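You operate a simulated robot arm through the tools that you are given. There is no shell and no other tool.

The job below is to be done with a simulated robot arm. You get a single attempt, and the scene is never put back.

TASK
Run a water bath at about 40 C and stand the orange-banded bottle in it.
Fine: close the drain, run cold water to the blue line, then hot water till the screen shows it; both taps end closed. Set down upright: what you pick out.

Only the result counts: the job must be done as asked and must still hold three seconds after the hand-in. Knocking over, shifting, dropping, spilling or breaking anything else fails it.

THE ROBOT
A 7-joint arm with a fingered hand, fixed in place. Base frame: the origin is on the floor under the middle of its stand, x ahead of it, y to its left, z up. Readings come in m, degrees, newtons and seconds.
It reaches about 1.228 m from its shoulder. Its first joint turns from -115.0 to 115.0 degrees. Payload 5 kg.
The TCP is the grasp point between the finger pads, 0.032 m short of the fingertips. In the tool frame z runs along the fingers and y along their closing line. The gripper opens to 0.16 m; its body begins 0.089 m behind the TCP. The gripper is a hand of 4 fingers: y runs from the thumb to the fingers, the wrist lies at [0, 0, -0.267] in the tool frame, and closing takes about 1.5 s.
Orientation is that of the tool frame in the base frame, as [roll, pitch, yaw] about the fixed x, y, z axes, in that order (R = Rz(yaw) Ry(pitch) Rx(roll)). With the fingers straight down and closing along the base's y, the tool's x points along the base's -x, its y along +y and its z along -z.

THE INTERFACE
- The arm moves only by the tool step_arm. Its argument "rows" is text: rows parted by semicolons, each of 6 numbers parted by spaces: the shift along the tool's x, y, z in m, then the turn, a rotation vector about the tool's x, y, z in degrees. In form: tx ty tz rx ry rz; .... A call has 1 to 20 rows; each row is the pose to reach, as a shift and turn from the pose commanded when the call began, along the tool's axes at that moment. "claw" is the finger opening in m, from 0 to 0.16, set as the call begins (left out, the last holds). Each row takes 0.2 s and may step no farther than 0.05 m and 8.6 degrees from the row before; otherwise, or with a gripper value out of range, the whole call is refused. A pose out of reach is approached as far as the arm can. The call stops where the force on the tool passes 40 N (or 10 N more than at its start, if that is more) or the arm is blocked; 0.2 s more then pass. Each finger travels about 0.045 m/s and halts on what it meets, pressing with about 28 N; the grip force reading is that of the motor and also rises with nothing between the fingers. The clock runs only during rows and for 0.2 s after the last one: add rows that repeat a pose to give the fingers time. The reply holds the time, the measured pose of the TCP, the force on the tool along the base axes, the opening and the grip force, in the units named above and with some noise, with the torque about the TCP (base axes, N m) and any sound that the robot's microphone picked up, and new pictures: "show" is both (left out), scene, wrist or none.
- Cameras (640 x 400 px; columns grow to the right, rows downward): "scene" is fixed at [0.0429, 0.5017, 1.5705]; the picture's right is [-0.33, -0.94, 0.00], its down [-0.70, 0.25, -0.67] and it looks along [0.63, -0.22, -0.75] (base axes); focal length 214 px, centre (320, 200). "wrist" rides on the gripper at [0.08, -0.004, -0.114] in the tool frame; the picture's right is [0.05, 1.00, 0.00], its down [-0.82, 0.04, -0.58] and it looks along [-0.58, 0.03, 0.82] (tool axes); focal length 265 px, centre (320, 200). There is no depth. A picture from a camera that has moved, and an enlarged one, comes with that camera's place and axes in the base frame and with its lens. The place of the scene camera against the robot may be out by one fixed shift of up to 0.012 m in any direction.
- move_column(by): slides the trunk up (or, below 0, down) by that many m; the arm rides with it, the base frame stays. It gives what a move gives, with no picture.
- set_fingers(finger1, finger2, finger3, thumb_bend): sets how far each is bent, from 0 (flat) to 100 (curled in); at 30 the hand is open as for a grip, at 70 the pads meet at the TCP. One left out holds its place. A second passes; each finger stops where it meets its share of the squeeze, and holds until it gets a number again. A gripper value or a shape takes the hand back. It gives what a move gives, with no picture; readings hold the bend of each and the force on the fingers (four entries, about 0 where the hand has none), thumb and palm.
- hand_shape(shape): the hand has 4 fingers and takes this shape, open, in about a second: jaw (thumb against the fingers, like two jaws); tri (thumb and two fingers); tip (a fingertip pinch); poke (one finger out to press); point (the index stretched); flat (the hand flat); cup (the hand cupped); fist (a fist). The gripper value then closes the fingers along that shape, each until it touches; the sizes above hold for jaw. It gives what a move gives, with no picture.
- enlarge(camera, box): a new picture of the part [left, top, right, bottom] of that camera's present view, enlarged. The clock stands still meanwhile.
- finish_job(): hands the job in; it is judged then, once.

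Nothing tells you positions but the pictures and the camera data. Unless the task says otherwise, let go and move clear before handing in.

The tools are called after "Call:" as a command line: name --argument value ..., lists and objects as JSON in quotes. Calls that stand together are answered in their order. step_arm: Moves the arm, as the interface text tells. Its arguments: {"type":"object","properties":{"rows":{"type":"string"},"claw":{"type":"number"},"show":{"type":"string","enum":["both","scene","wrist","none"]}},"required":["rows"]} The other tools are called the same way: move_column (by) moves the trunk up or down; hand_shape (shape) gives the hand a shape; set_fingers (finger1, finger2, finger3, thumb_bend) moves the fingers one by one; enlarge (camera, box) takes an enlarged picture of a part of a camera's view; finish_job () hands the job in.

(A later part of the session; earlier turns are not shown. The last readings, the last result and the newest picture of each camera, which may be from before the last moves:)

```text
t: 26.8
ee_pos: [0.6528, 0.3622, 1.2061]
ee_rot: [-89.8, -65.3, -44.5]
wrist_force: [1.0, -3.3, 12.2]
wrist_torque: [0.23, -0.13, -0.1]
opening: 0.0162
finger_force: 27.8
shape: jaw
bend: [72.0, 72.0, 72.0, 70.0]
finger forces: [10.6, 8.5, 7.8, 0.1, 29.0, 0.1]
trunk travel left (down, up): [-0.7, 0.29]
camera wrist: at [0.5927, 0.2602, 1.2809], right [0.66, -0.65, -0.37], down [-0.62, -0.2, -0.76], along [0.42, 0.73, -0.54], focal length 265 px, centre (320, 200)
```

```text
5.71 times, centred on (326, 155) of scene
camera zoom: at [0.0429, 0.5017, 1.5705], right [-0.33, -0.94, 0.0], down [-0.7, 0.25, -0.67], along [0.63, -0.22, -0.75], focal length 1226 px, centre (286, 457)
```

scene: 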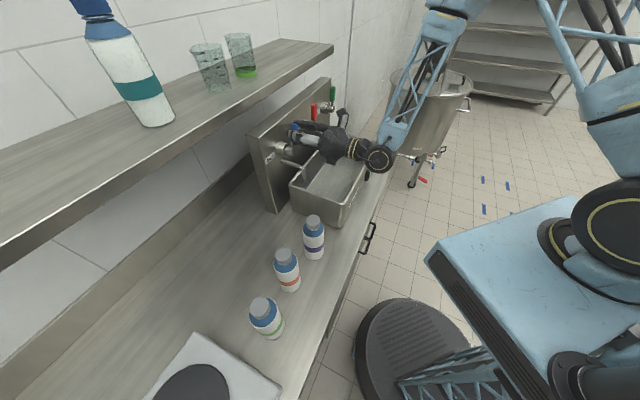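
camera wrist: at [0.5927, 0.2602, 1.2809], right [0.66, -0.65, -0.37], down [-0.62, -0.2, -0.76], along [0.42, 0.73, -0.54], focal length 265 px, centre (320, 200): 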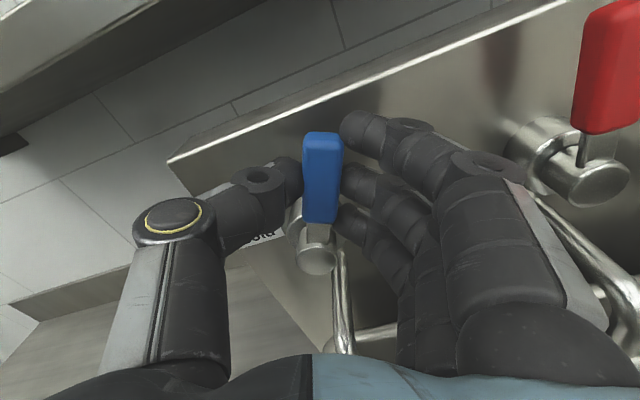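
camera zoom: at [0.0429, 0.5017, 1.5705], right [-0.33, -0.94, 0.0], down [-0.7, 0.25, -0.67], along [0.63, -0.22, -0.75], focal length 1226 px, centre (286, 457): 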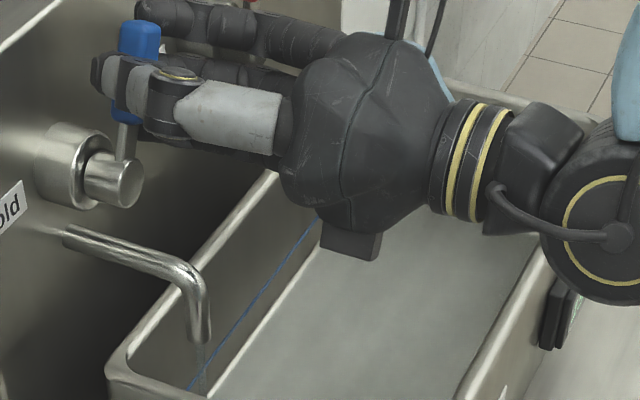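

Water is running from the cold spout. I'll hold for a while and watch how fast the level rises.

Call:
step_arm --rows "0 0 0 0 0 0; 0 0 0 0 0 0; 0 0 0 0 0 0; 0 0 0 0 0 0; 0 0 0 0 0 0; 0 0 0 0 0 0; 0 0 0 0 0 0; 0 0 0 0 0 0; 0 0 0 0 0 0; 0 0 0 0 0 0" --show "none"

Call:
enlarge --camera "scene" --box '[280, 150, 344, 190]'

```text
t: 29.0
ee_pos: [0.6514, 0.362, 1.2052]
ee_rot: [-89.8, -65.4, -44.5]
wrist_force: [5.3, -3.5, 14.7]
wrist_torque: [0.26, -0.17, -0.24]
opening: 0.0166
finger_force: 27.7
shape: jaw
bend: [72.0, 72.0, 72.0, 70.0]
finger forces: [10.7, 9.0, 7.8, 0.0, 27.9, 0.0]
trunk travel left (down, up): [-0.7, 0.29]
```

```text
10.00 times, centred on (312, 170) of scene
camera zoom: at [0.0429, 0.5017, 1.5705], right [-0.33, -0.94, 0.0], down [-0.7, 0.25, -0.67], along [0.63, -0.22, -0.75], focal length 2145 px, centre (400, 500)
```

zoom: 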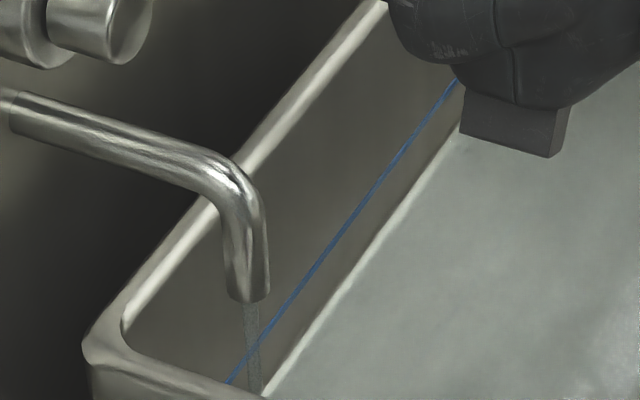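

The stream is thin at this opening. I'll open the cold lever further to about 55°.

Call:
step_arm --rows "-0.0006 0.0087 0 0 0 8.2; -0.0025 0.0172 0 0 0 16.4; -0.0055 0.0254 0 0 0 24.6; -0.0081 0.0305 0 0 0 30; -0.0081 0.0305 0 0 0 30" --show "scene"

Call:
enlarge --camera "scene" --box '[280, 150, 344, 190]'

```text
t: 30.2
ee_pos: [0.6687, 0.3444, 1.1861]
ee_rot: [-89.9, -35.2, -44.4]
wrist_force: [-2.5, -14.3, 6.5]
wrist_torque: [0.19, -0.03, -0.28]
opening: 0.0168
finger_force: 28.0
shape: jaw
bend: [72.0, 72.0, 72.0, 70.0]
finger forces: [11.2, 9.3, 9.2, 0.0, 30.4, 0.1]
trunk travel left (down, up): [-0.7, 0.29]
```

scene: 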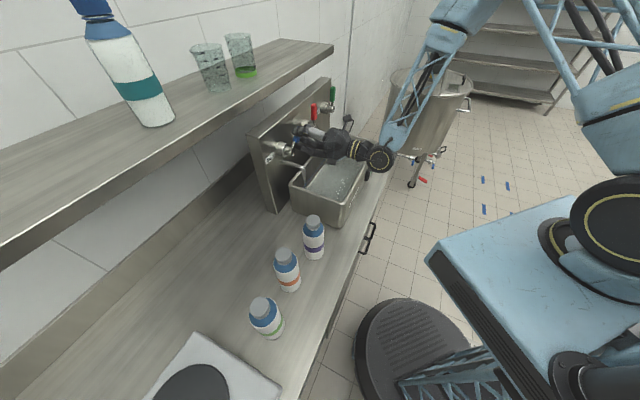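

```text
10.00 times, centred on (312, 170) of scene
camera zoom: at [0.0429, 0.5017, 1.5705], right [-0.33, -0.94, 0.0], down [-0.7, 0.25, -0.67], along [0.63, -0.22, -0.75], focal length 2145 px, centre (400, 500)
```

zoom: 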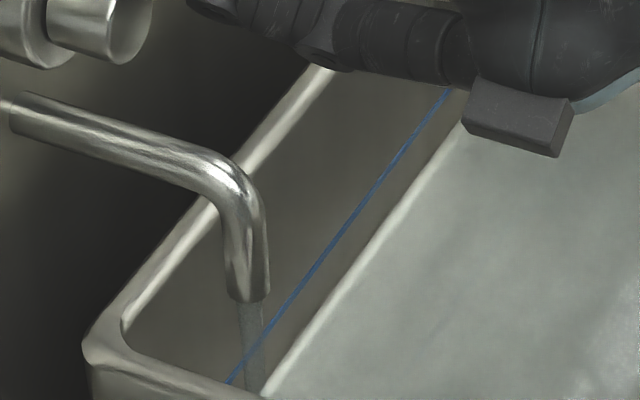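

Call:
step_arm --rows "0 0 0 0 0 0; 0 0 0 0 0 0; 0 0 0 0 0 0; 0 0 0 0 0 0; 0 0 0 0 0 0; 0 0 0 0 0 0; 0 0 0 0 0 0; 0 0 0 0 0 0; 0 0 0 0 0 0; 0 0 0 0 0 0" --show "none"

Call:
enlarge --camera "scene" --box '[280, 150, 344, 190]'

```text
t: 32.4
ee_pos: [0.6701, 0.3432, 1.1861]
ee_rot: [-89.8, -35.3, -44.4]
wrist_force: [-4.2, -14.9, 6.4]
wrist_torque: [0.08, -0.06, -0.22]
opening: 0.017
finger_force: 27.8
shape: jaw
bend: [72.0, 72.0, 72.0, 71.0]
finger forces: [10.9, 10.0, 9.9, 0.1, 30.0, 0.0]
trunk travel left (down, up): [-0.7, 0.29]
```

```text
10.00 times, centred on (312, 170) of scene
camera zoom: at [0.0429, 0.5017, 1.5705], right [-0.33, -0.94, 0.0], down [-0.7, 0.25, -0.67], along [0.63, -0.22, -0.75], focal length 2145 px, centre (400, 500)
```

zoom: 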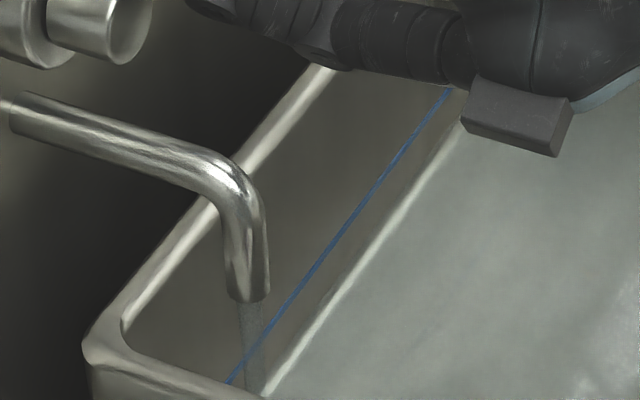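

Call:
step_arm --rows "0 0 0 0 0 0; 0 0 0 0 0 0; 0 0 0 0 0 0; 0 0 0 0 0 0; 0 0 0 0 0 0; 0 0 0 0 0 0; 0 0 0 0 0 0; 0 0 0 0 0 0; 0 0 0 0 0 0; 0 0 0 0 0 0; 0 0 0 0 0 0; 0 0 0 0 0 0; 0 0 0 0 0 0; 0 0 0 0 0 0; 0 0 0 0 0 0; 0 0 0 0 0 0; 0 0 0 0 0 0; 0 0 0 0 0 0; 0 0 0 0 0 0; 0 0 0 0 0 0" --show "none"

Call:
enlarge --camera "scene" --box '[280, 150, 344, 190]'

```text
t: 36.6
ee_pos: [0.6692, 0.344, 1.1867]
ee_rot: [-89.8, -35.4, -44.4]
wrist_force: [-4.6, -16.7, 5.1]
wrist_torque: [0.04, -0.07, -0.27]
opening: 0.0168
finger_force: 28.3
shape: jaw
bend: [72.0, 72.0, 72.0, 71.0]
finger forces: [11.0, 10.0, 10.1, 0.0, 30.2, 0.0]
trunk travel left (down, up): [-0.7, 0.29]
```

```text
10.00 times, centred on (312, 170) of scene
camera zoom: at [0.0429, 0.5017, 1.5705], right [-0.33, -0.94, 0.0], down [-0.7, 0.25, -0.67], along [0.63, -0.22, -0.75], focal length 2145 px, centre (400, 500)
```

zoom: 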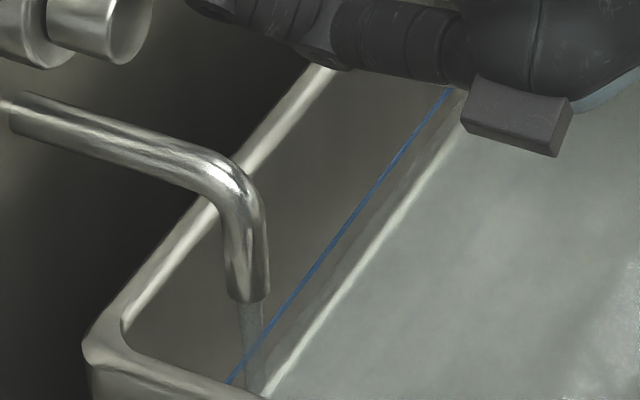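

Call:
enlarge --camera "scene" --box '[297, 160, 337, 185]'

```text
16.00 times, centred on (317, 172) of scene
camera zoom: at [0.0429, 0.5017, 1.5705], right [-0.33, -0.94, 0.0], down [-0.7, 0.25, -0.67], along [0.63, -0.22, -0.75], focal length 3432 px, centre (368, 640)
```

zoom: 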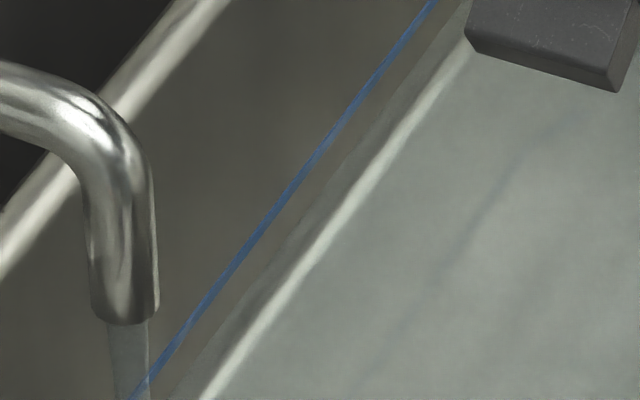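

The waterline is now clearly visible, about half way up to the blue line. Holding a bit longer.

Call:
step_arm --rows "0 0 0 0 0 0; 0 0 0 0 0 0; 0 0 0 0 0 0; 0 0 0 0 0 0; 0 0 0 0 0 0; 0 0 0 0 0 0; 0 0 0 0 0 0; 0 0 0 0 0 0; 0 0 0 0 0 0; 0 0 0 0 0 0" --show "none"

Call:
enlarge --camera "scene" --box '[297, 160, 337, 185]'

```text
t: 38.8
ee_pos: [0.6694, 0.3445, 1.1866]
ee_rot: [-89.9, -35.4, -44.4]
wrist_force: [-4.9, -16.6, 5.9]
wrist_torque: [0.03, -0.09, -0.24]
opening: 0.0168
finger_force: 28.0
shape: jaw
bend: [72.0, 72.0, 72.0, 71.0]
finger forces: [10.9, 10.1, 10.1, 0.0, 30.2, 0.1]
trunk travel left (down, up): [-0.7, 0.29]
```

```text
16.00 times, centred on (317, 172) of scene
camera zoom: at [0.0429, 0.5017, 1.5705], right [-0.33, -0.94, 0.0], down [-0.7, 0.25, -0.67], along [0.63, -0.22, -0.75], focal length 3432 px, centre (368, 640)
```

zoom: 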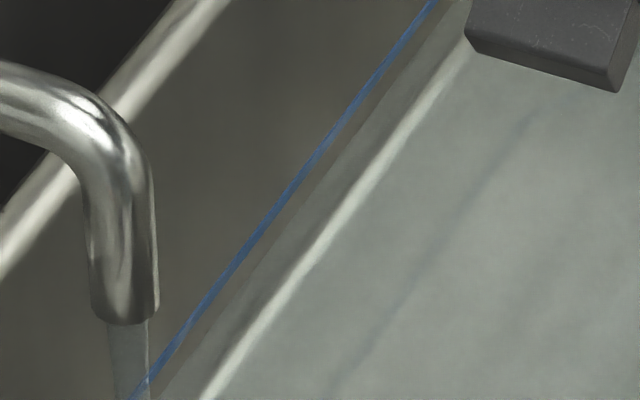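

Call:
step_arm --rows "0 0 0 0 0 0; 0 0 0 0 0 0; 0 0 0 0 0 0; 0 0 0 0 0 0; 0 0 0 0 0 0; 0 0 0 0 0 0; 0 0 0 0 0 0; 0 0 0 0 0 0" --show "none"

Call:
enlarge --camera "scene" --box '[297, 160, 337, 185]'

```text
t: 40.6
ee_pos: [0.6696, 0.3445, 1.1869]
ee_rot: [-89.9, -35.4, -44.4]
wrist_force: [-5.5, -16.8, 5.2]
wrist_torque: [0.05, -0.05, -0.22]
opening: 0.0166
finger_force: 28.2
shape: jaw
bend: [72.0, 72.0, 72.0, 71.0]
finger forces: [11.0, 10.1, 10.1, 0.0, 30.2, 0.0]
trunk travel left (down, up): [-0.7, 0.29]
```

```text
16.00 times, centred on (317, 172) of scene
camera zoom: at [0.0429, 0.5017, 1.5705], right [-0.33, -0.94, 0.0], down [-0.7, 0.25, -0.67], along [0.63, -0.22, -0.75], focal length 3432 px, centre (368, 640)
```

zoom: 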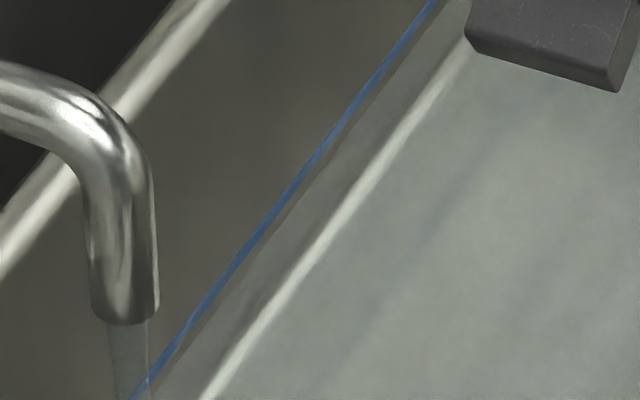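

The waterline is now just below the blue line; about 2.5 s more at this flow. Holding 1.6 s and checking again.

Call:
step_arm --rows "0 0 0 0 0 0; 0 0 0 0 0 0; 0 0 0 0 0 0; 0 0 0 0 0 0; 0 0 0 0 0 0; 0 0 0 0 0 0; 0 0 0 0 0 0" --show "none"

Call:
enlarge --camera "scene" --box '[297, 160, 337, 185]'

```text
t: 42.2
ee_pos: [0.6696, 0.3443, 1.1863]
ee_rot: [-89.9, -35.4, -44.4]
wrist_force: [-4.6, -17.4, 4.5]
wrist_torque: [0.05, -0.09, -0.23]
opening: 0.017
finger_force: 27.9
shape: jaw
bend: [72.0, 72.0, 72.0, 71.0]
finger forces: [11.0, 10.1, 10.1, 0.0, 30.3, 0.0]
trunk travel left (down, up): [-0.7, 0.29]
```

```text
16.00 times, centred on (317, 172) of scene
camera zoom: at [0.0429, 0.5017, 1.5705], right [-0.33, -0.94, 0.0], down [-0.7, 0.25, -0.67], along [0.63, -0.22, -0.75], focal length 3432 px, centre (368, 640)
```

zoom: 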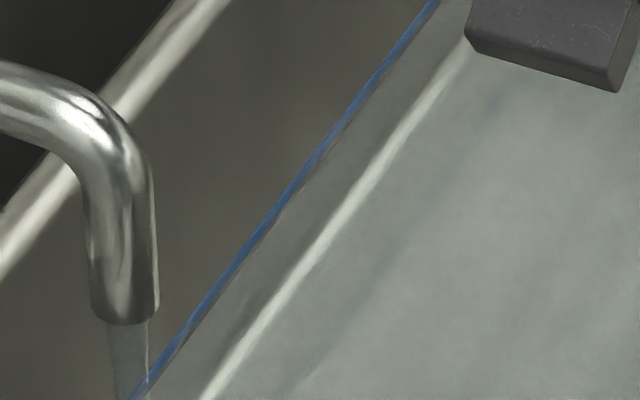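

The water has reached the lower edge of the blue line; closing the cold tap now brings it onto the line.

Call:
step_arm --rows "-0.0007 -0.0092 0 0 0 -8.5; -0.0027 -0.0181 0 0 0 -17; -0.006 -0.0267 0 0 0 -25.5; -0.0106 -0.0347 0 0 0 -34; -0.0163 -0.0419 0 0 0 -42.5; -0.023 -0.0482 0 0 0 -51; -0.0282 -0.052 0 0 0 -57" --show "both"

Call:
enlarge --camera "scene" --box '[280, 150, 344, 190]'

```text
t: 43.8
ee_pos: [0.6319, 0.3813, 1.214]
ee_rot: [91.2, -87.6, 134.2]
wrist_force: [4.8, -13.7, -1.7]
wrist_torque: [0.21, 0.22, -0.47]
opening: 0.0172
finger_force: 28.4
shape: jaw
bend: [72.0, 72.0, 72.0, 71.0]
finger forces: [12.2, 12.2, 10.5, 0.0, 22.3, 0.1]
trunk travel left (down, up): [-0.7, 0.29]
camera wrist: at [0.5464, 0.3068, 1.2922], right [0.71, -0.7, 0.09], down [-0.35, -0.47, -0.81], along [0.61, 0.54, -0.58], focal length 265 px, centre (320, 200)
```

scene: 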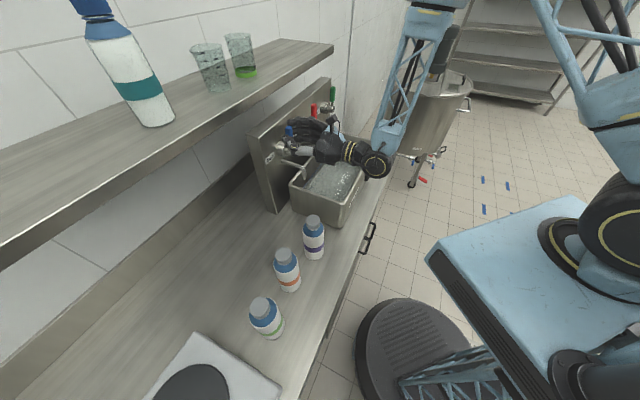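
wrist: 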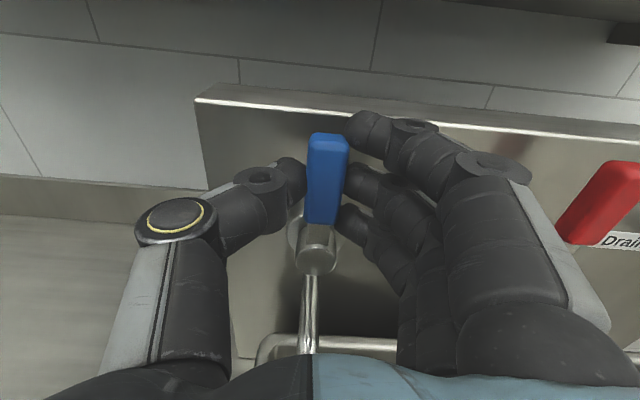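

```text
10.00 times, centred on (312, 170) of scene
camera zoom: at [0.0429, 0.5017, 1.5705], right [-0.33, -0.94, 0.0], down [-0.7, 0.25, -0.67], along [0.63, -0.22, -0.75], focal length 2145 px, centre (400, 500)
```

zoom: 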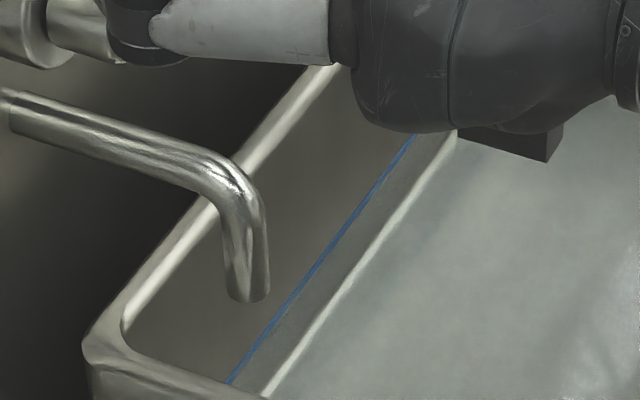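

The stream has stopped. I'll check the level precisely.

Call:
enlarge --camera "scene" --box '[297, 160, 337, 185]'

```text
16.00 times, centred on (317, 172) of scene
camera zoom: at [0.0429, 0.5017, 1.5705], right [-0.33, -0.94, 0.0], down [-0.7, 0.25, -0.67], along [0.63, -0.22, -0.75], focal length 3432 px, centre (368, 640)
```

zoom: 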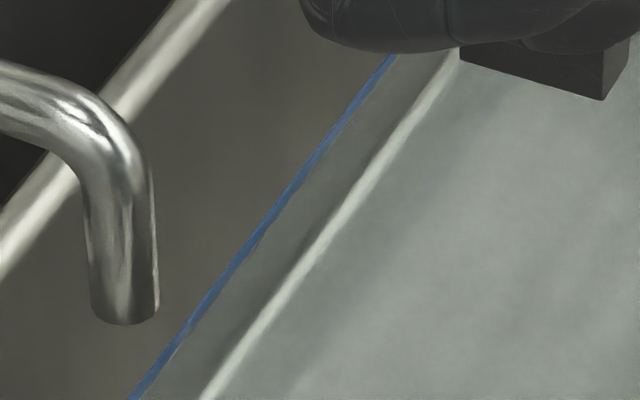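

Cold level sits right at the blue line and the cold tap is shut. I'll release the blue lever, back off, and move across to the hot (red) tap.

Call:
step_arm --rows "0 0 0 0 0 0; 0 0 0 0 0 0; 0 0 0 0 0 0; 0 0 0 0 0 0; 0 0 -0.03 0 0 0; 0 0 -0.075 0 0 0; 0 0 -0.11 0 0 0; -0.0018 0.044 -0.11 0 0 0.6; -0.0037 0.088 -0.11 0 0 1.2; -0.0055 0.132 -0.11 0 0 1.8; -0.0073 0.176 -0.11 0 0 2.4; -0.0073 0.176 -0.11 0 0 2.4" --claw 0.1 --show "both"

Call:
enlarge --camera "wrist" --box '[60, 60, 460, 310]'

Call:
enlarge --camera "scene" --box '[270, 115, 382, 185]'

```text
t: 46.4
ee_pos: [0.6795, 0.1811, 1.2114]
ee_rot: [-172.2, -89.9, 37.9]
wrist_force: [0.0, 0.7, 0.1]
wrist_torque: [0.01, -0.02, -0.02]
opening: 0.0999
finger_force: 0.0
shape: jaw
bend: [71.0, 71.0, 71.0, 68.0]
finger forces: [0.0, 0.0, 0.0, 0.0, 0.0, 0.0]
out of reach, approached as far as the arm can: row 7
trunk travel left (down, up): [-0.7, 0.29]
camera wrist: at [0.5959, 0.1026, 1.2922], right [0.71, -0.7, 0.05], down [-0.37, -0.44, -0.81], along [0.59, 0.56, -0.58], focal length 265 px, centre (320, 200)
```

scene: 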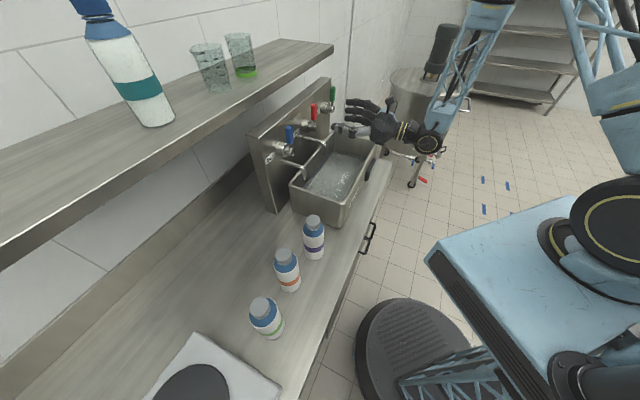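
wrist: 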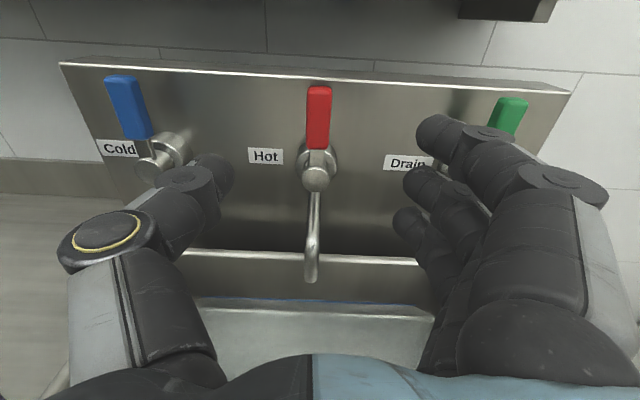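

```text
1.60 times, centred on (260, 185) of wrist
camera zoom: at [0.5959, 0.1026, 1.2922], right [0.71, -0.7, 0.05], down [-0.37, -0.44, -0.81], along [0.59, 0.56, -0.58], focal length 425 px, centre (416, 224)
```

zoom: 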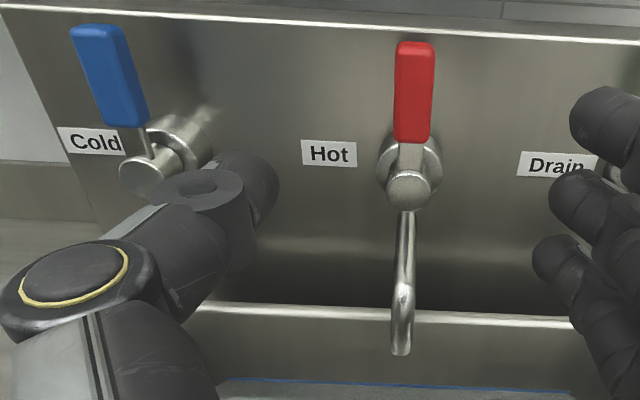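

```text
5.71 times, centred on (326, 150) of scene
camera zoom: at [0.0429, 0.5017, 1.5705], right [-0.33, -0.94, 0.0], down [-0.7, 0.25, -0.67], along [0.63, -0.22, -0.75], focal length 1226 px, centre (286, 486)
```

zoom: 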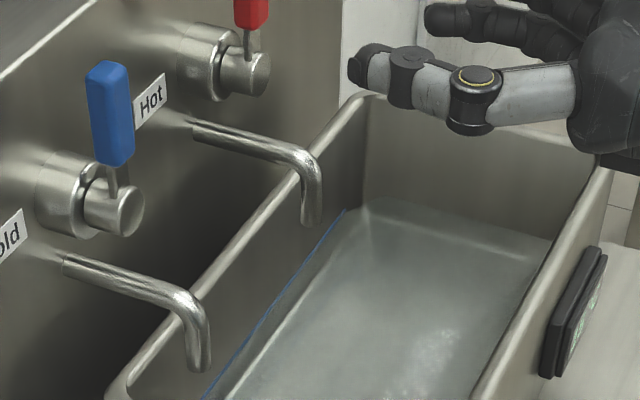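

The level is at the line and nothing is flowing. Let me see how legible the screen is from the scene camera before opening the hot tap.

Call:
enlarge --camera "scene" --box '[356, 160, 388, 180]'

Call:
enlarge --camera "scene" --box '[362, 160, 386, 175]'

```text
16.00 times, centred on (372, 170) of scene
camera zoom: at [0.0429, 0.5017, 1.5705], right [-0.33, -0.94, 0.0], down [-0.7, 0.25, -0.67], along [0.63, -0.22, -0.75], focal length 3432 px, centre (-512, 680)
```

zoom: 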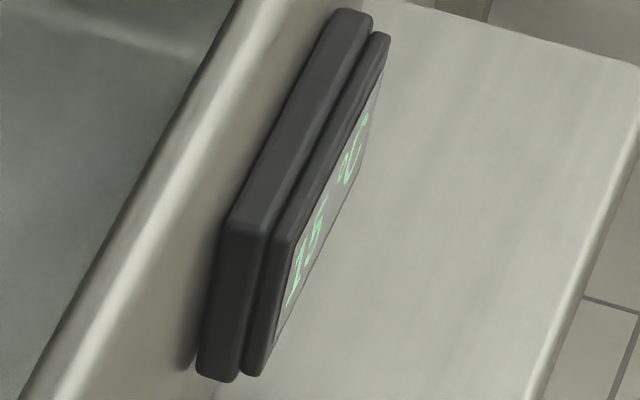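

```text
16.00 times, centred on (374, 168) of scene
camera zoom: at [0.0429, 0.5017, 1.5705], right [-0.33, -0.94, 0.0], down [-0.7, 0.25, -0.67], along [0.63, -0.22, -0.75], focal length 3432 px, centre (-544, 720)
```

zoom: 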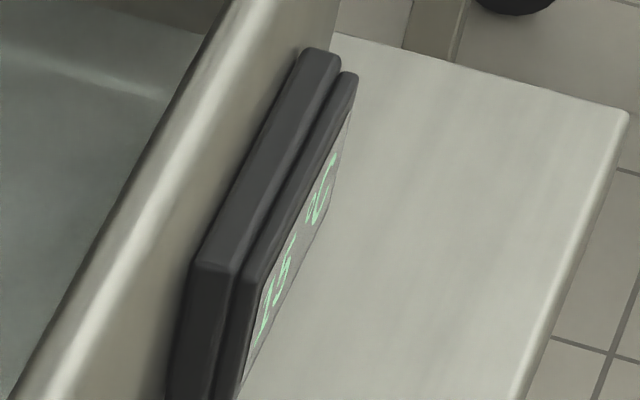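

The screen reads something like "15 °C", and it stays in view. Now I'll move in and grip the red (hot) lever.

Call:
step_arm --rows "0.001 -0.001 0.03 0 0 0; 0.002 -0.001 0.06 0 0 0; 0.002 -0.001 0.09 0 0 0; 0.002 -0.001 0.108 0 0 0; 0.002 -0.001 0.108 0 0 0" --claw 0.07 --show "none"

Call:
step_arm --rows "0 0 0 0 0 0; 0 0 0 0 0 0; 0 0 0 0 0 0; 0 0 0 0 0 0; 0 0 0 0 0 0; 0 0 0 0 0 0" --claw 0.0 --show "both"

Call:
enlarge --camera "scene" --box '[356, 160, 388, 180]'

Call:
enlarge --camera "scene" --box '[280, 110, 376, 170]'

```text
t: 47.6
ee_pos: [0.7512, 0.2559, 1.2155]
ee_rot: [32.6, -89.9, -167.0]
wrist_force: [-0.6, -0.5, 0.3]
wrist_torque: [0.04, 0.04, 0.01]
opening: 0.0707
finger_force: 0.0
shape: jaw
bend: [73.0, 73.0, 73.0, 70.0]
finger forces: [0.0, 0.0, 0.0, 0.0, 0.0, 0.0]
trunk travel left (down, up): [-0.7, 0.29]
```

```text
t: 49.0
ee_pos: [0.7518, 0.2571, 1.2155]
ee_rot: [55.2, -90.0, 170.3]
wrist_force: [2.8, 0.9, 1.1]
wrist_torque: [-0.03, -0.04, -0.09]
opening: 0.0157
finger_force: 27.3
shape: jaw
bend: [71.0, 72.0, 72.0, 70.0]
finger forces: [7.4, 8.6, 8.5, 0.0, 24.3, 0.0]
trunk travel left (down, up): [-0.7, 0.29]
camera wrist: at [0.669, 0.1794, 1.2955], right [0.71, -0.7, 0.05], down [-0.37, -0.44, -0.82], along [0.59, 0.56, -0.58], focal length 265 px, centre (320, 200)
```

scene: 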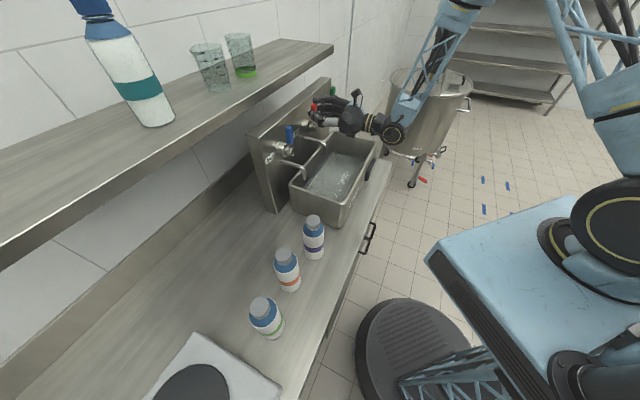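
wrist: 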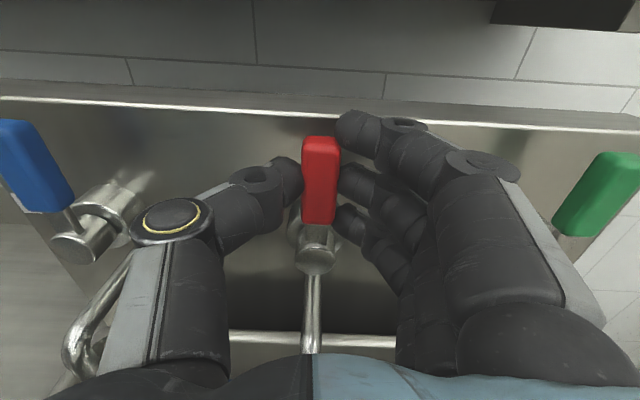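

```text
16.00 times, centred on (372, 170) of scene
camera zoom: at [0.0429, 0.5017, 1.5705], right [-0.33, -0.94, 0.0], down [-0.7, 0.25, -0.67], along [0.63, -0.22, -0.75], focal length 3432 px, centre (-512, 680)
```

zoom: 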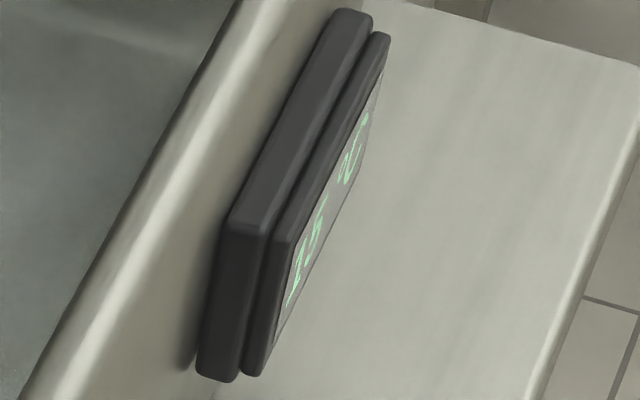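

```text
6.67 times, centred on (328, 140) of scene
camera zoom: at [0.0429, 0.5017, 1.5705], right [-0.33, -0.94, 0.0], down [-0.7, 0.25, -0.67], along [0.63, -0.22, -0.75], focal length 1430 px, centre (267, 600)
```

zoom: 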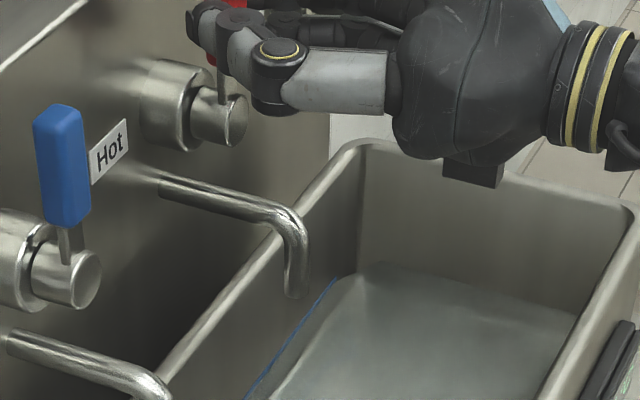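

Red lever is gripped and both the basin and the screen stay visible. Opening hot to about 55°.

Call:
step_arm --rows "-0.0006 0.0088 0 0 0 8.2; -0.0025 0.0175 0 0 0 16.4; -0.0056 0.0258 0 0 0 24.6; -0.0099 0.0336 0 0 0 32.8; -0.0152 0.0407 0 0 0 41; -0.0215 0.0469 0 0 0 49.2; -0.0260 0.0505 0 0 0 54.6; -0.0260 0.0505 0 0 0 54.6" --show "scene"

Call:
enlarge --camera "scene" --box '[356, 160, 388, 180]'

Call:
enlarge --camera "scene" --box '[280, 110, 376, 170]'

```text
t: 50.8
ee_pos: [0.7902, 0.2211, 1.1898]
ee_rot: [-90.0, -35.2, -44.5]
wrist_force: [-17.8, -22.3, -4.9]
wrist_torque: [-0.46, -0.06, -0.17]
opening: 0.0171
finger_force: 28.5
shape: jaw
bend: [72.0, 72.0, 72.0, 71.0]
finger forces: [12.0, 12.6, 13.3, 0.0, 31.1, 0.1]
trunk travel left (down, up): [-0.7, 0.29]
```

scene: 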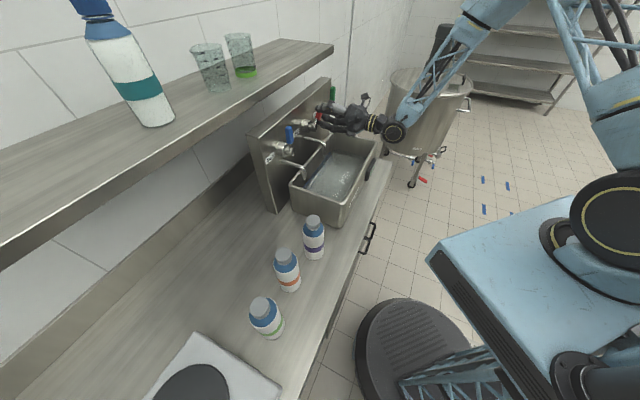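

```text
16.00 times, centred on (372, 170) of scene
camera zoom: at [0.0429, 0.5017, 1.5705], right [-0.33, -0.94, 0.0], down [-0.7, 0.25, -0.67], along [0.63, -0.22, -0.75], focal length 3432 px, centre (-512, 680)
```

zoom: 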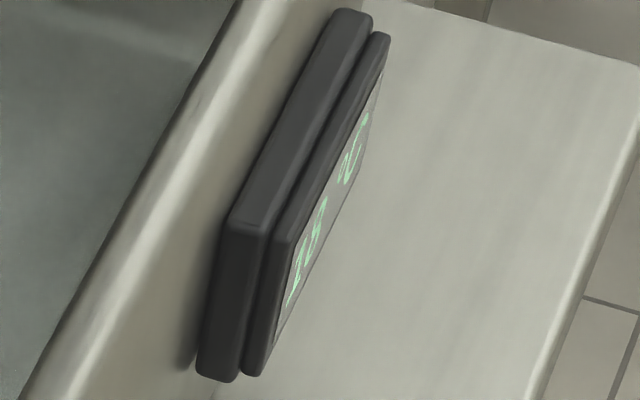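

```text
6.67 times, centred on (328, 140) of scene
camera zoom: at [0.0429, 0.5017, 1.5705], right [-0.33, -0.94, 0.0], down [-0.7, 0.25, -0.67], along [0.63, -0.22, -0.75], focal length 1430 px, centre (267, 600)
```

zoom: 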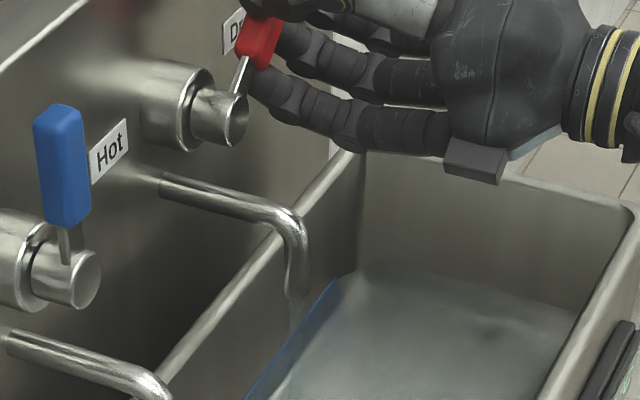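

Hot water is flowing and the screen already changed (looks like 18 °C). The hand is being pushed back by ~28 N, so I'll ease it off 3 mm while holding, and watch.

Call:
step_arm --rows "0 0 -0.002 0 0 0; 0 0 -0.003 0 0 0; 0 0 -0.003 0 0 0; 0 0 -0.003 0 0 0; 0 0 -0.003 0 0 0; 0 0 -0.003 0 0 0; 0 0 -0.003 0 0 0; 0 0 -0.003 0 0 0; 0 0 -0.003 0 0 0; 0 0 -0.003 0 0 0" --show "none"

Call:
enlarge --camera "scene" --box '[356, 160, 388, 180]'

Call:
enlarge --camera "scene" --box '[280, 110, 376, 170]'

```text
t: 53.0
ee_pos: [0.7883, 0.221, 1.1904]
ee_rot: [-89.9, -35.4, -44.4]
wrist_force: [8.9, -6.3, 3.8]
wrist_torque: [-0.1, -0.13, -0.28]
opening: 0.0165
finger_force: 27.7
shape: jaw
bend: [72.0, 72.0, 72.0, 70.0]
finger forces: [12.3, 9.7, 9.5, 0.0, 26.1, 0.0]
trunk travel left (down, up): [-0.7, 0.29]
```

```text
16.00 times, centred on (372, 170) of scene
camera zoom: at [0.0429, 0.5017, 1.5705], right [-0.33, -0.94, 0.0], down [-0.7, 0.25, -0.67], along [0.63, -0.22, -0.75], focal length 3432 px, centre (-512, 680)
```

zoom: 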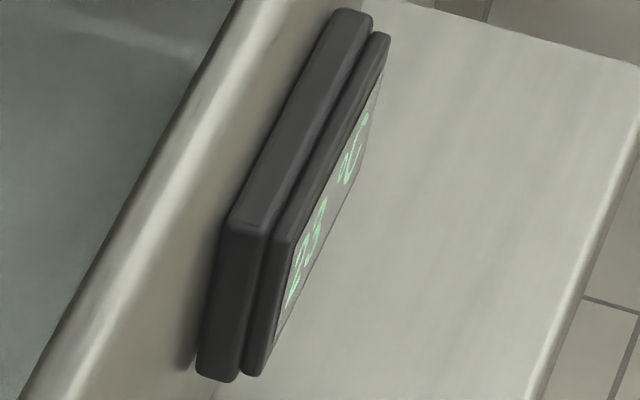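

```text
6.67 times, centred on (328, 140) of scene
camera zoom: at [0.0429, 0.5017, 1.5705], right [-0.33, -0.94, 0.0], down [-0.7, 0.25, -0.67], along [0.63, -0.22, -0.75], focal length 1430 px, centre (267, 600)
```

zoom: 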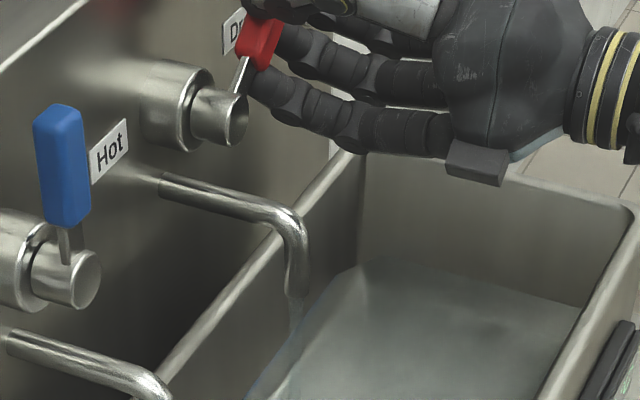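

The screen seems to show 23 °C. Holding about 4 s more.

Call:
step_arm --rows "0 0 0 0 0 0; 0 0 0 0 0 0; 0 0 0 0 0 0; 0 0 0 0 0 0; 0 0 0 0 0 0; 0 0 0 0 0 0; 0 0 0 0 0 0; 0 0 0 0 0 0; 0 0 0 0 0 0; 0 0 0 0 0 0; 0 0 0 0 0 0; 0 0 0 0 0 0; 0 0 0 0 0 0; 0 0 0 0 0 0; 0 0 0 0 0 0; 0 0 0 0 0 0; 0 0 0 0 0 0; 0 0 0 0 0 0" --show "none"

Call:
enlarge --camera "scene" --box '[356, 160, 388, 180]'

Call:
enlarge --camera "scene" --box '[280, 110, 376, 170]'

```text
t: 56.8
ee_pos: [0.7896, 0.2201, 1.1897]
ee_rot: [-90.0, -35.4, -44.4]
wrist_force: [11.6, -7.6, 5.4]
wrist_torque: [-0.1, -0.16, -0.32]
opening: 0.0167
finger_force: 28.0
shape: jaw
bend: [72.0, 72.0, 72.0, 70.0]
finger forces: [12.7, 9.6, 9.4, 0.0, 25.8, 0.0]
trunk travel left (down, up): [-0.7, 0.29]
```

```text
16.00 times, centred on (372, 170) of scene
camera zoom: at [0.0429, 0.5017, 1.5705], right [-0.33, -0.94, 0.0], down [-0.7, 0.25, -0.67], along [0.63, -0.22, -0.75], focal length 3432 px, centre (-512, 680)
```

zoom: 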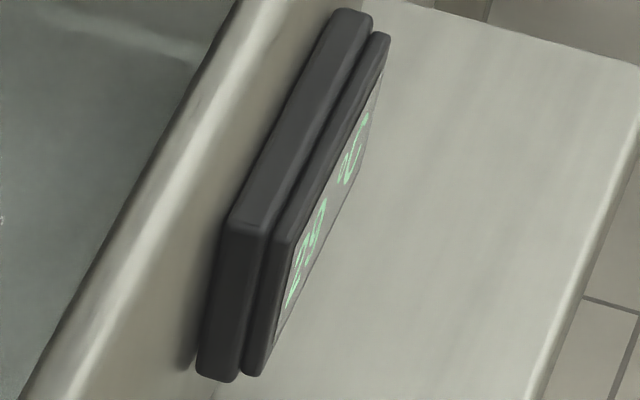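

```text
6.67 times, centred on (328, 140) of scene
camera zoom: at [0.0429, 0.5017, 1.5705], right [-0.33, -0.94, 0.0], down [-0.7, 0.25, -0.67], along [0.63, -0.22, -0.75], focal length 1430 px, centre (267, 600)
```

zoom: 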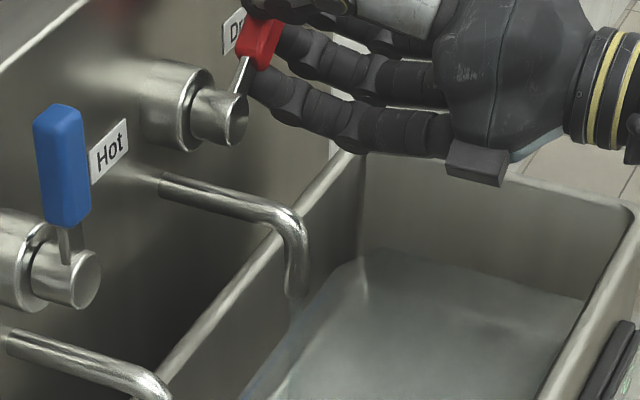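

The screen now seems to show 29 °C. By the mixing rate, 40 °C should come at roughly t ≈ 68–71 s. Holding 4 s more and checking.

Call:
step_arm --rows "0 0 0 0 0 0; 0 0 0 0 0 0; 0 0 0 0 0 0; 0 0 0 0 0 0; 0 0 0 0 0 0; 0 0 0 0 0 0; 0 0 0 0 0 0; 0 0 0 0 0 0; 0 0 0 0 0 0; 0 0 0 0 0 0; 0 0 0 0 0 0; 0 0 0 0 0 0; 0 0 0 0 0 0; 0 0 0 0 0 0; 0 0 0 0 0 0; 0 0 0 0 0 0; 0 0 0 0 0 0; 0 0 0 0 0 0; 0 0 0 0 0 0; 0 0 0 0 0 0" --show "none"

Call:
enlarge --camera "scene" --box '[356, 160, 388, 180]'

Call:
enlarge --camera "scene" --box '[280, 110, 376, 170]'

```text
t: 61.0
ee_pos: [0.789, 0.2204, 1.1892]
ee_rot: [-90.1, -35.4, -44.4]
wrist_force: [11.7, -7.2, 5.9]
wrist_torque: [-0.1, -0.18, -0.39]
opening: 0.0167
finger_force: 28.0
shape: jaw
bend: [72.0, 72.0, 72.0, 70.0]
finger forces: [12.6, 9.5, 9.4, 0.0, 25.8, 0.1]
trunk travel left (down, up): [-0.7, 0.29]
```

```text
16.00 times, centred on (372, 170) of scene
camera zoom: at [0.0429, 0.5017, 1.5705], right [-0.33, -0.94, 0.0], down [-0.7, 0.25, -0.67], along [0.63, -0.22, -0.75], focal length 3432 px, centre (-512, 680)
```

zoom: 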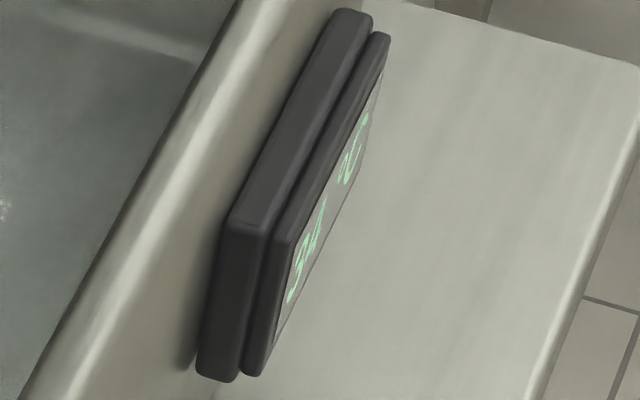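

```text
6.67 times, centred on (328, 140) of scene
camera zoom: at [0.0429, 0.5017, 1.5705], right [-0.33, -0.94, 0.0], down [-0.7, 0.25, -0.67], along [0.63, -0.22, -0.75], focal length 1430 px, centre (267, 600)
```

zoom: 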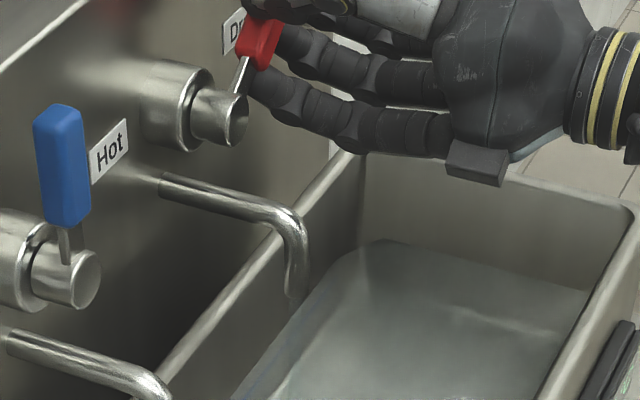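

It now reads about 34 °C. Holding another 4 s.

Call:
step_arm --rows "0 0 0 0 0 0; 0 0 0 0 0 0; 0 0 0 0 0 0; 0 0 0 0 0 0; 0 0 0 0 0 0; 0 0 0 0 0 0; 0 0 0 0 0 0; 0 0 0 0 0 0; 0 0 0 0 0 0; 0 0 0 0 0 0; 0 0 0 0 0 0; 0 0 0 0 0 0; 0 0 0 0 0 0; 0 0 0 0 0 0; 0 0 0 0 0 0; 0 0 0 0 0 0; 0 0 0 0 0 0; 0 0 0 0 0 0; 0 0 0 0 0 0; 0 0 0 0 0 0" --show "none"

Call:
enlarge --camera "scene" --box '[356, 160, 388, 180]'

```text
t: 65.2
ee_pos: [0.7883, 0.2207, 1.1895]
ee_rot: [-90.0, -35.3, -44.4]
wrist_force: [10.9, -7.5, 5.5]
wrist_torque: [-0.08, -0.17, -0.35]
opening: 0.0165
finger_force: 28.2
shape: jaw
bend: [72.0, 72.0, 72.0, 70.0]
finger forces: [12.7, 9.5, 9.4, 0.0, 25.7, 0.0]
trunk travel left (down, up): [-0.7, 0.29]
```

```text
16.00 times, centred on (372, 170) of scene
camera zoom: at [0.0429, 0.5017, 1.5705], right [-0.33, -0.94, 0.0], down [-0.7, 0.25, -0.67], along [0.63, -0.22, -0.75], focal length 3432 px, centre (-512, 680)
```

zoom: 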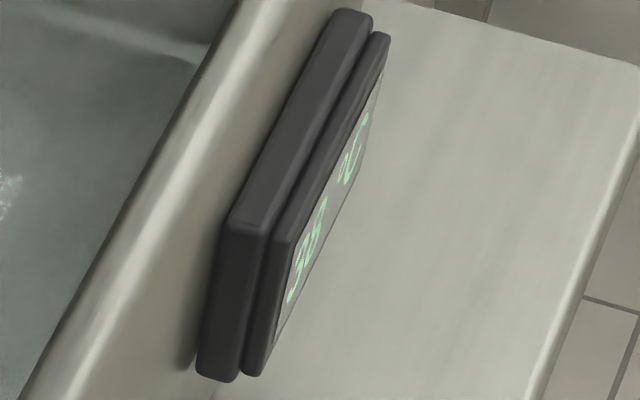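

It reads about 38 °C. About 1.4 s more, then I'll check and close.

Call:
step_arm --rows "0 0 0 0 0 0; 0 0 0 0 0 0; 0 0 0 0 0 0; 0 0 0 0 0 0; 0 0 0 0 0 0" --show "none"

Call:
enlarge --camera "scene" --box '[356, 160, 388, 180]'

```text
t: 66.4
ee_pos: [0.7888, 0.2202, 1.1885]
ee_rot: [-90.1, -35.4, -44.5]
wrist_force: [10.0, -8.5, 5.4]
wrist_torque: [-0.04, -0.18, -0.34]
opening: 0.0166
finger_force: 28.4
shape: jaw
bend: [72.0, 72.0, 72.0, 70.0]
finger forces: [12.6, 9.6, 9.3, 0.0, 25.8, 0.0]
trunk travel left (down, up): [-0.7, 0.29]
```

```text
16.00 times, centred on (372, 170) of scene
camera zoom: at [0.0429, 0.5017, 1.5705], right [-0.33, -0.94, 0.0], down [-0.7, 0.25, -0.67], along [0.63, -0.22, -0.75], focal length 3432 px, centre (-512, 680)
```

zoom: 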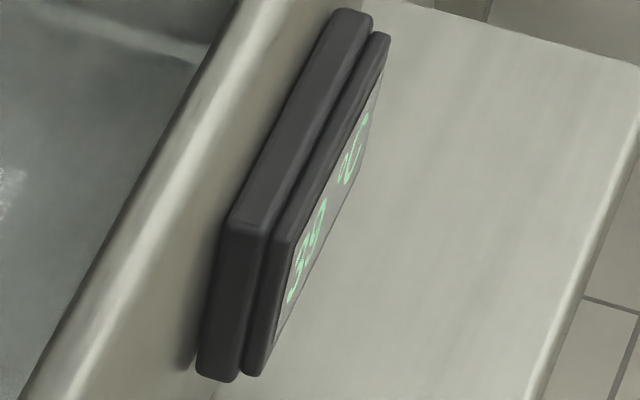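

39 °C now; after a further 0.4 s hold I close the hot tap, which should land near 40.

Call:
step_arm --rows "0 0 0 0 0 0; 0 0 0 0 0 0; -0.0007 -0.0092 0 0 0 -8.5; -0.0027 -0.0181 0 0 0 -17; -0.006 -0.0267 0 0 0 -25.5; -0.0106 -0.0347 0 0 0 -34; -0.0163 -0.0419 0 0 0 -42.5; -0.023 -0.0482 0 0 0 -51; -0.0282 -0.052 0 0 0 -57" --show "both"

Call:
enlarge --camera "scene" --box '[356, 160, 388, 180]'

Call:
enlarge --camera "scene" --box '[280, 110, 376, 170]'

```text
t: 68.4
ee_pos: [0.7509, 0.257, 1.2156]
ee_rot: [90.9, -87.5, 134.5]
wrist_force: [10.8, -2.8, -0.8]
wrist_torque: [0.08, 0.11, -0.34]
opening: 0.0158
finger_force: 27.8
shape: jaw
bend: [71.0, 72.0, 72.0, 70.0]
finger forces: [9.1, 11.6, 8.3, 0.1, 22.5, 0.0]
trunk travel left (down, up): [-0.7, 0.29]
camera wrist: at [0.6655, 0.183, 1.2956], right [0.71, -0.7, 0.09], down [-0.35, -0.47, -0.81], along [0.61, 0.54, -0.58], focal length 265 px, centre (320, 200)
```

scene: 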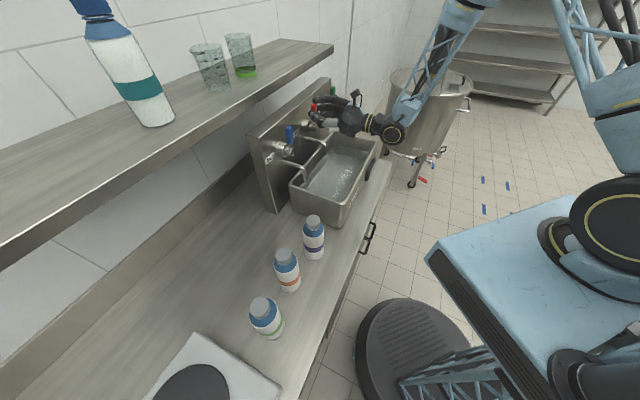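
wrist: 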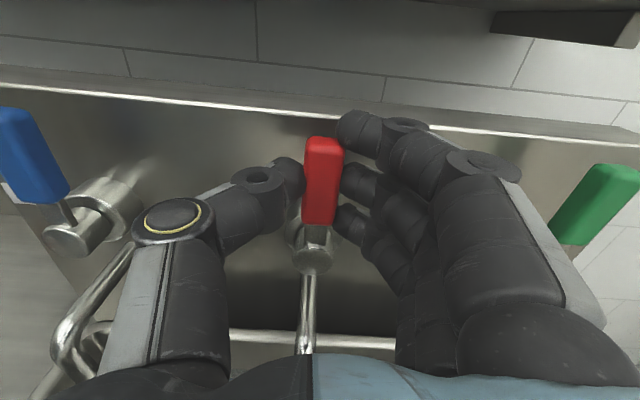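

```text
16.00 times, centred on (372, 170) of scene
camera zoom: at [0.0429, 0.5017, 1.5705], right [-0.33, -0.94, 0.0], down [-0.7, 0.25, -0.67], along [0.63, -0.22, -0.75], focal length 3432 px, centre (-512, 680)
```

zoom: 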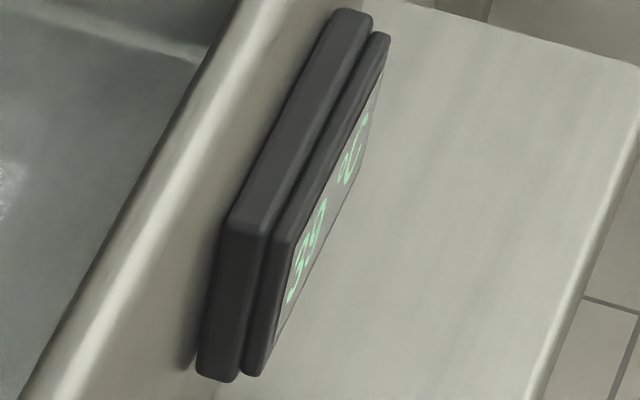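

```text
6.67 times, centred on (328, 140) of scene
camera zoom: at [0.0429, 0.5017, 1.5705], right [-0.33, -0.94, 0.0], down [-0.7, 0.25, -0.67], along [0.63, -0.22, -0.75], focal length 1430 px, centre (267, 600)
```

zoom: 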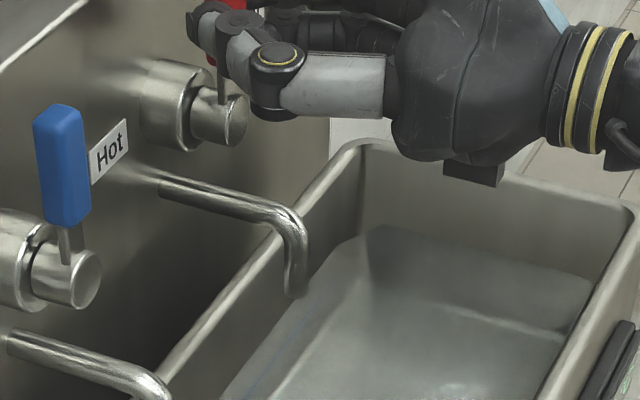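

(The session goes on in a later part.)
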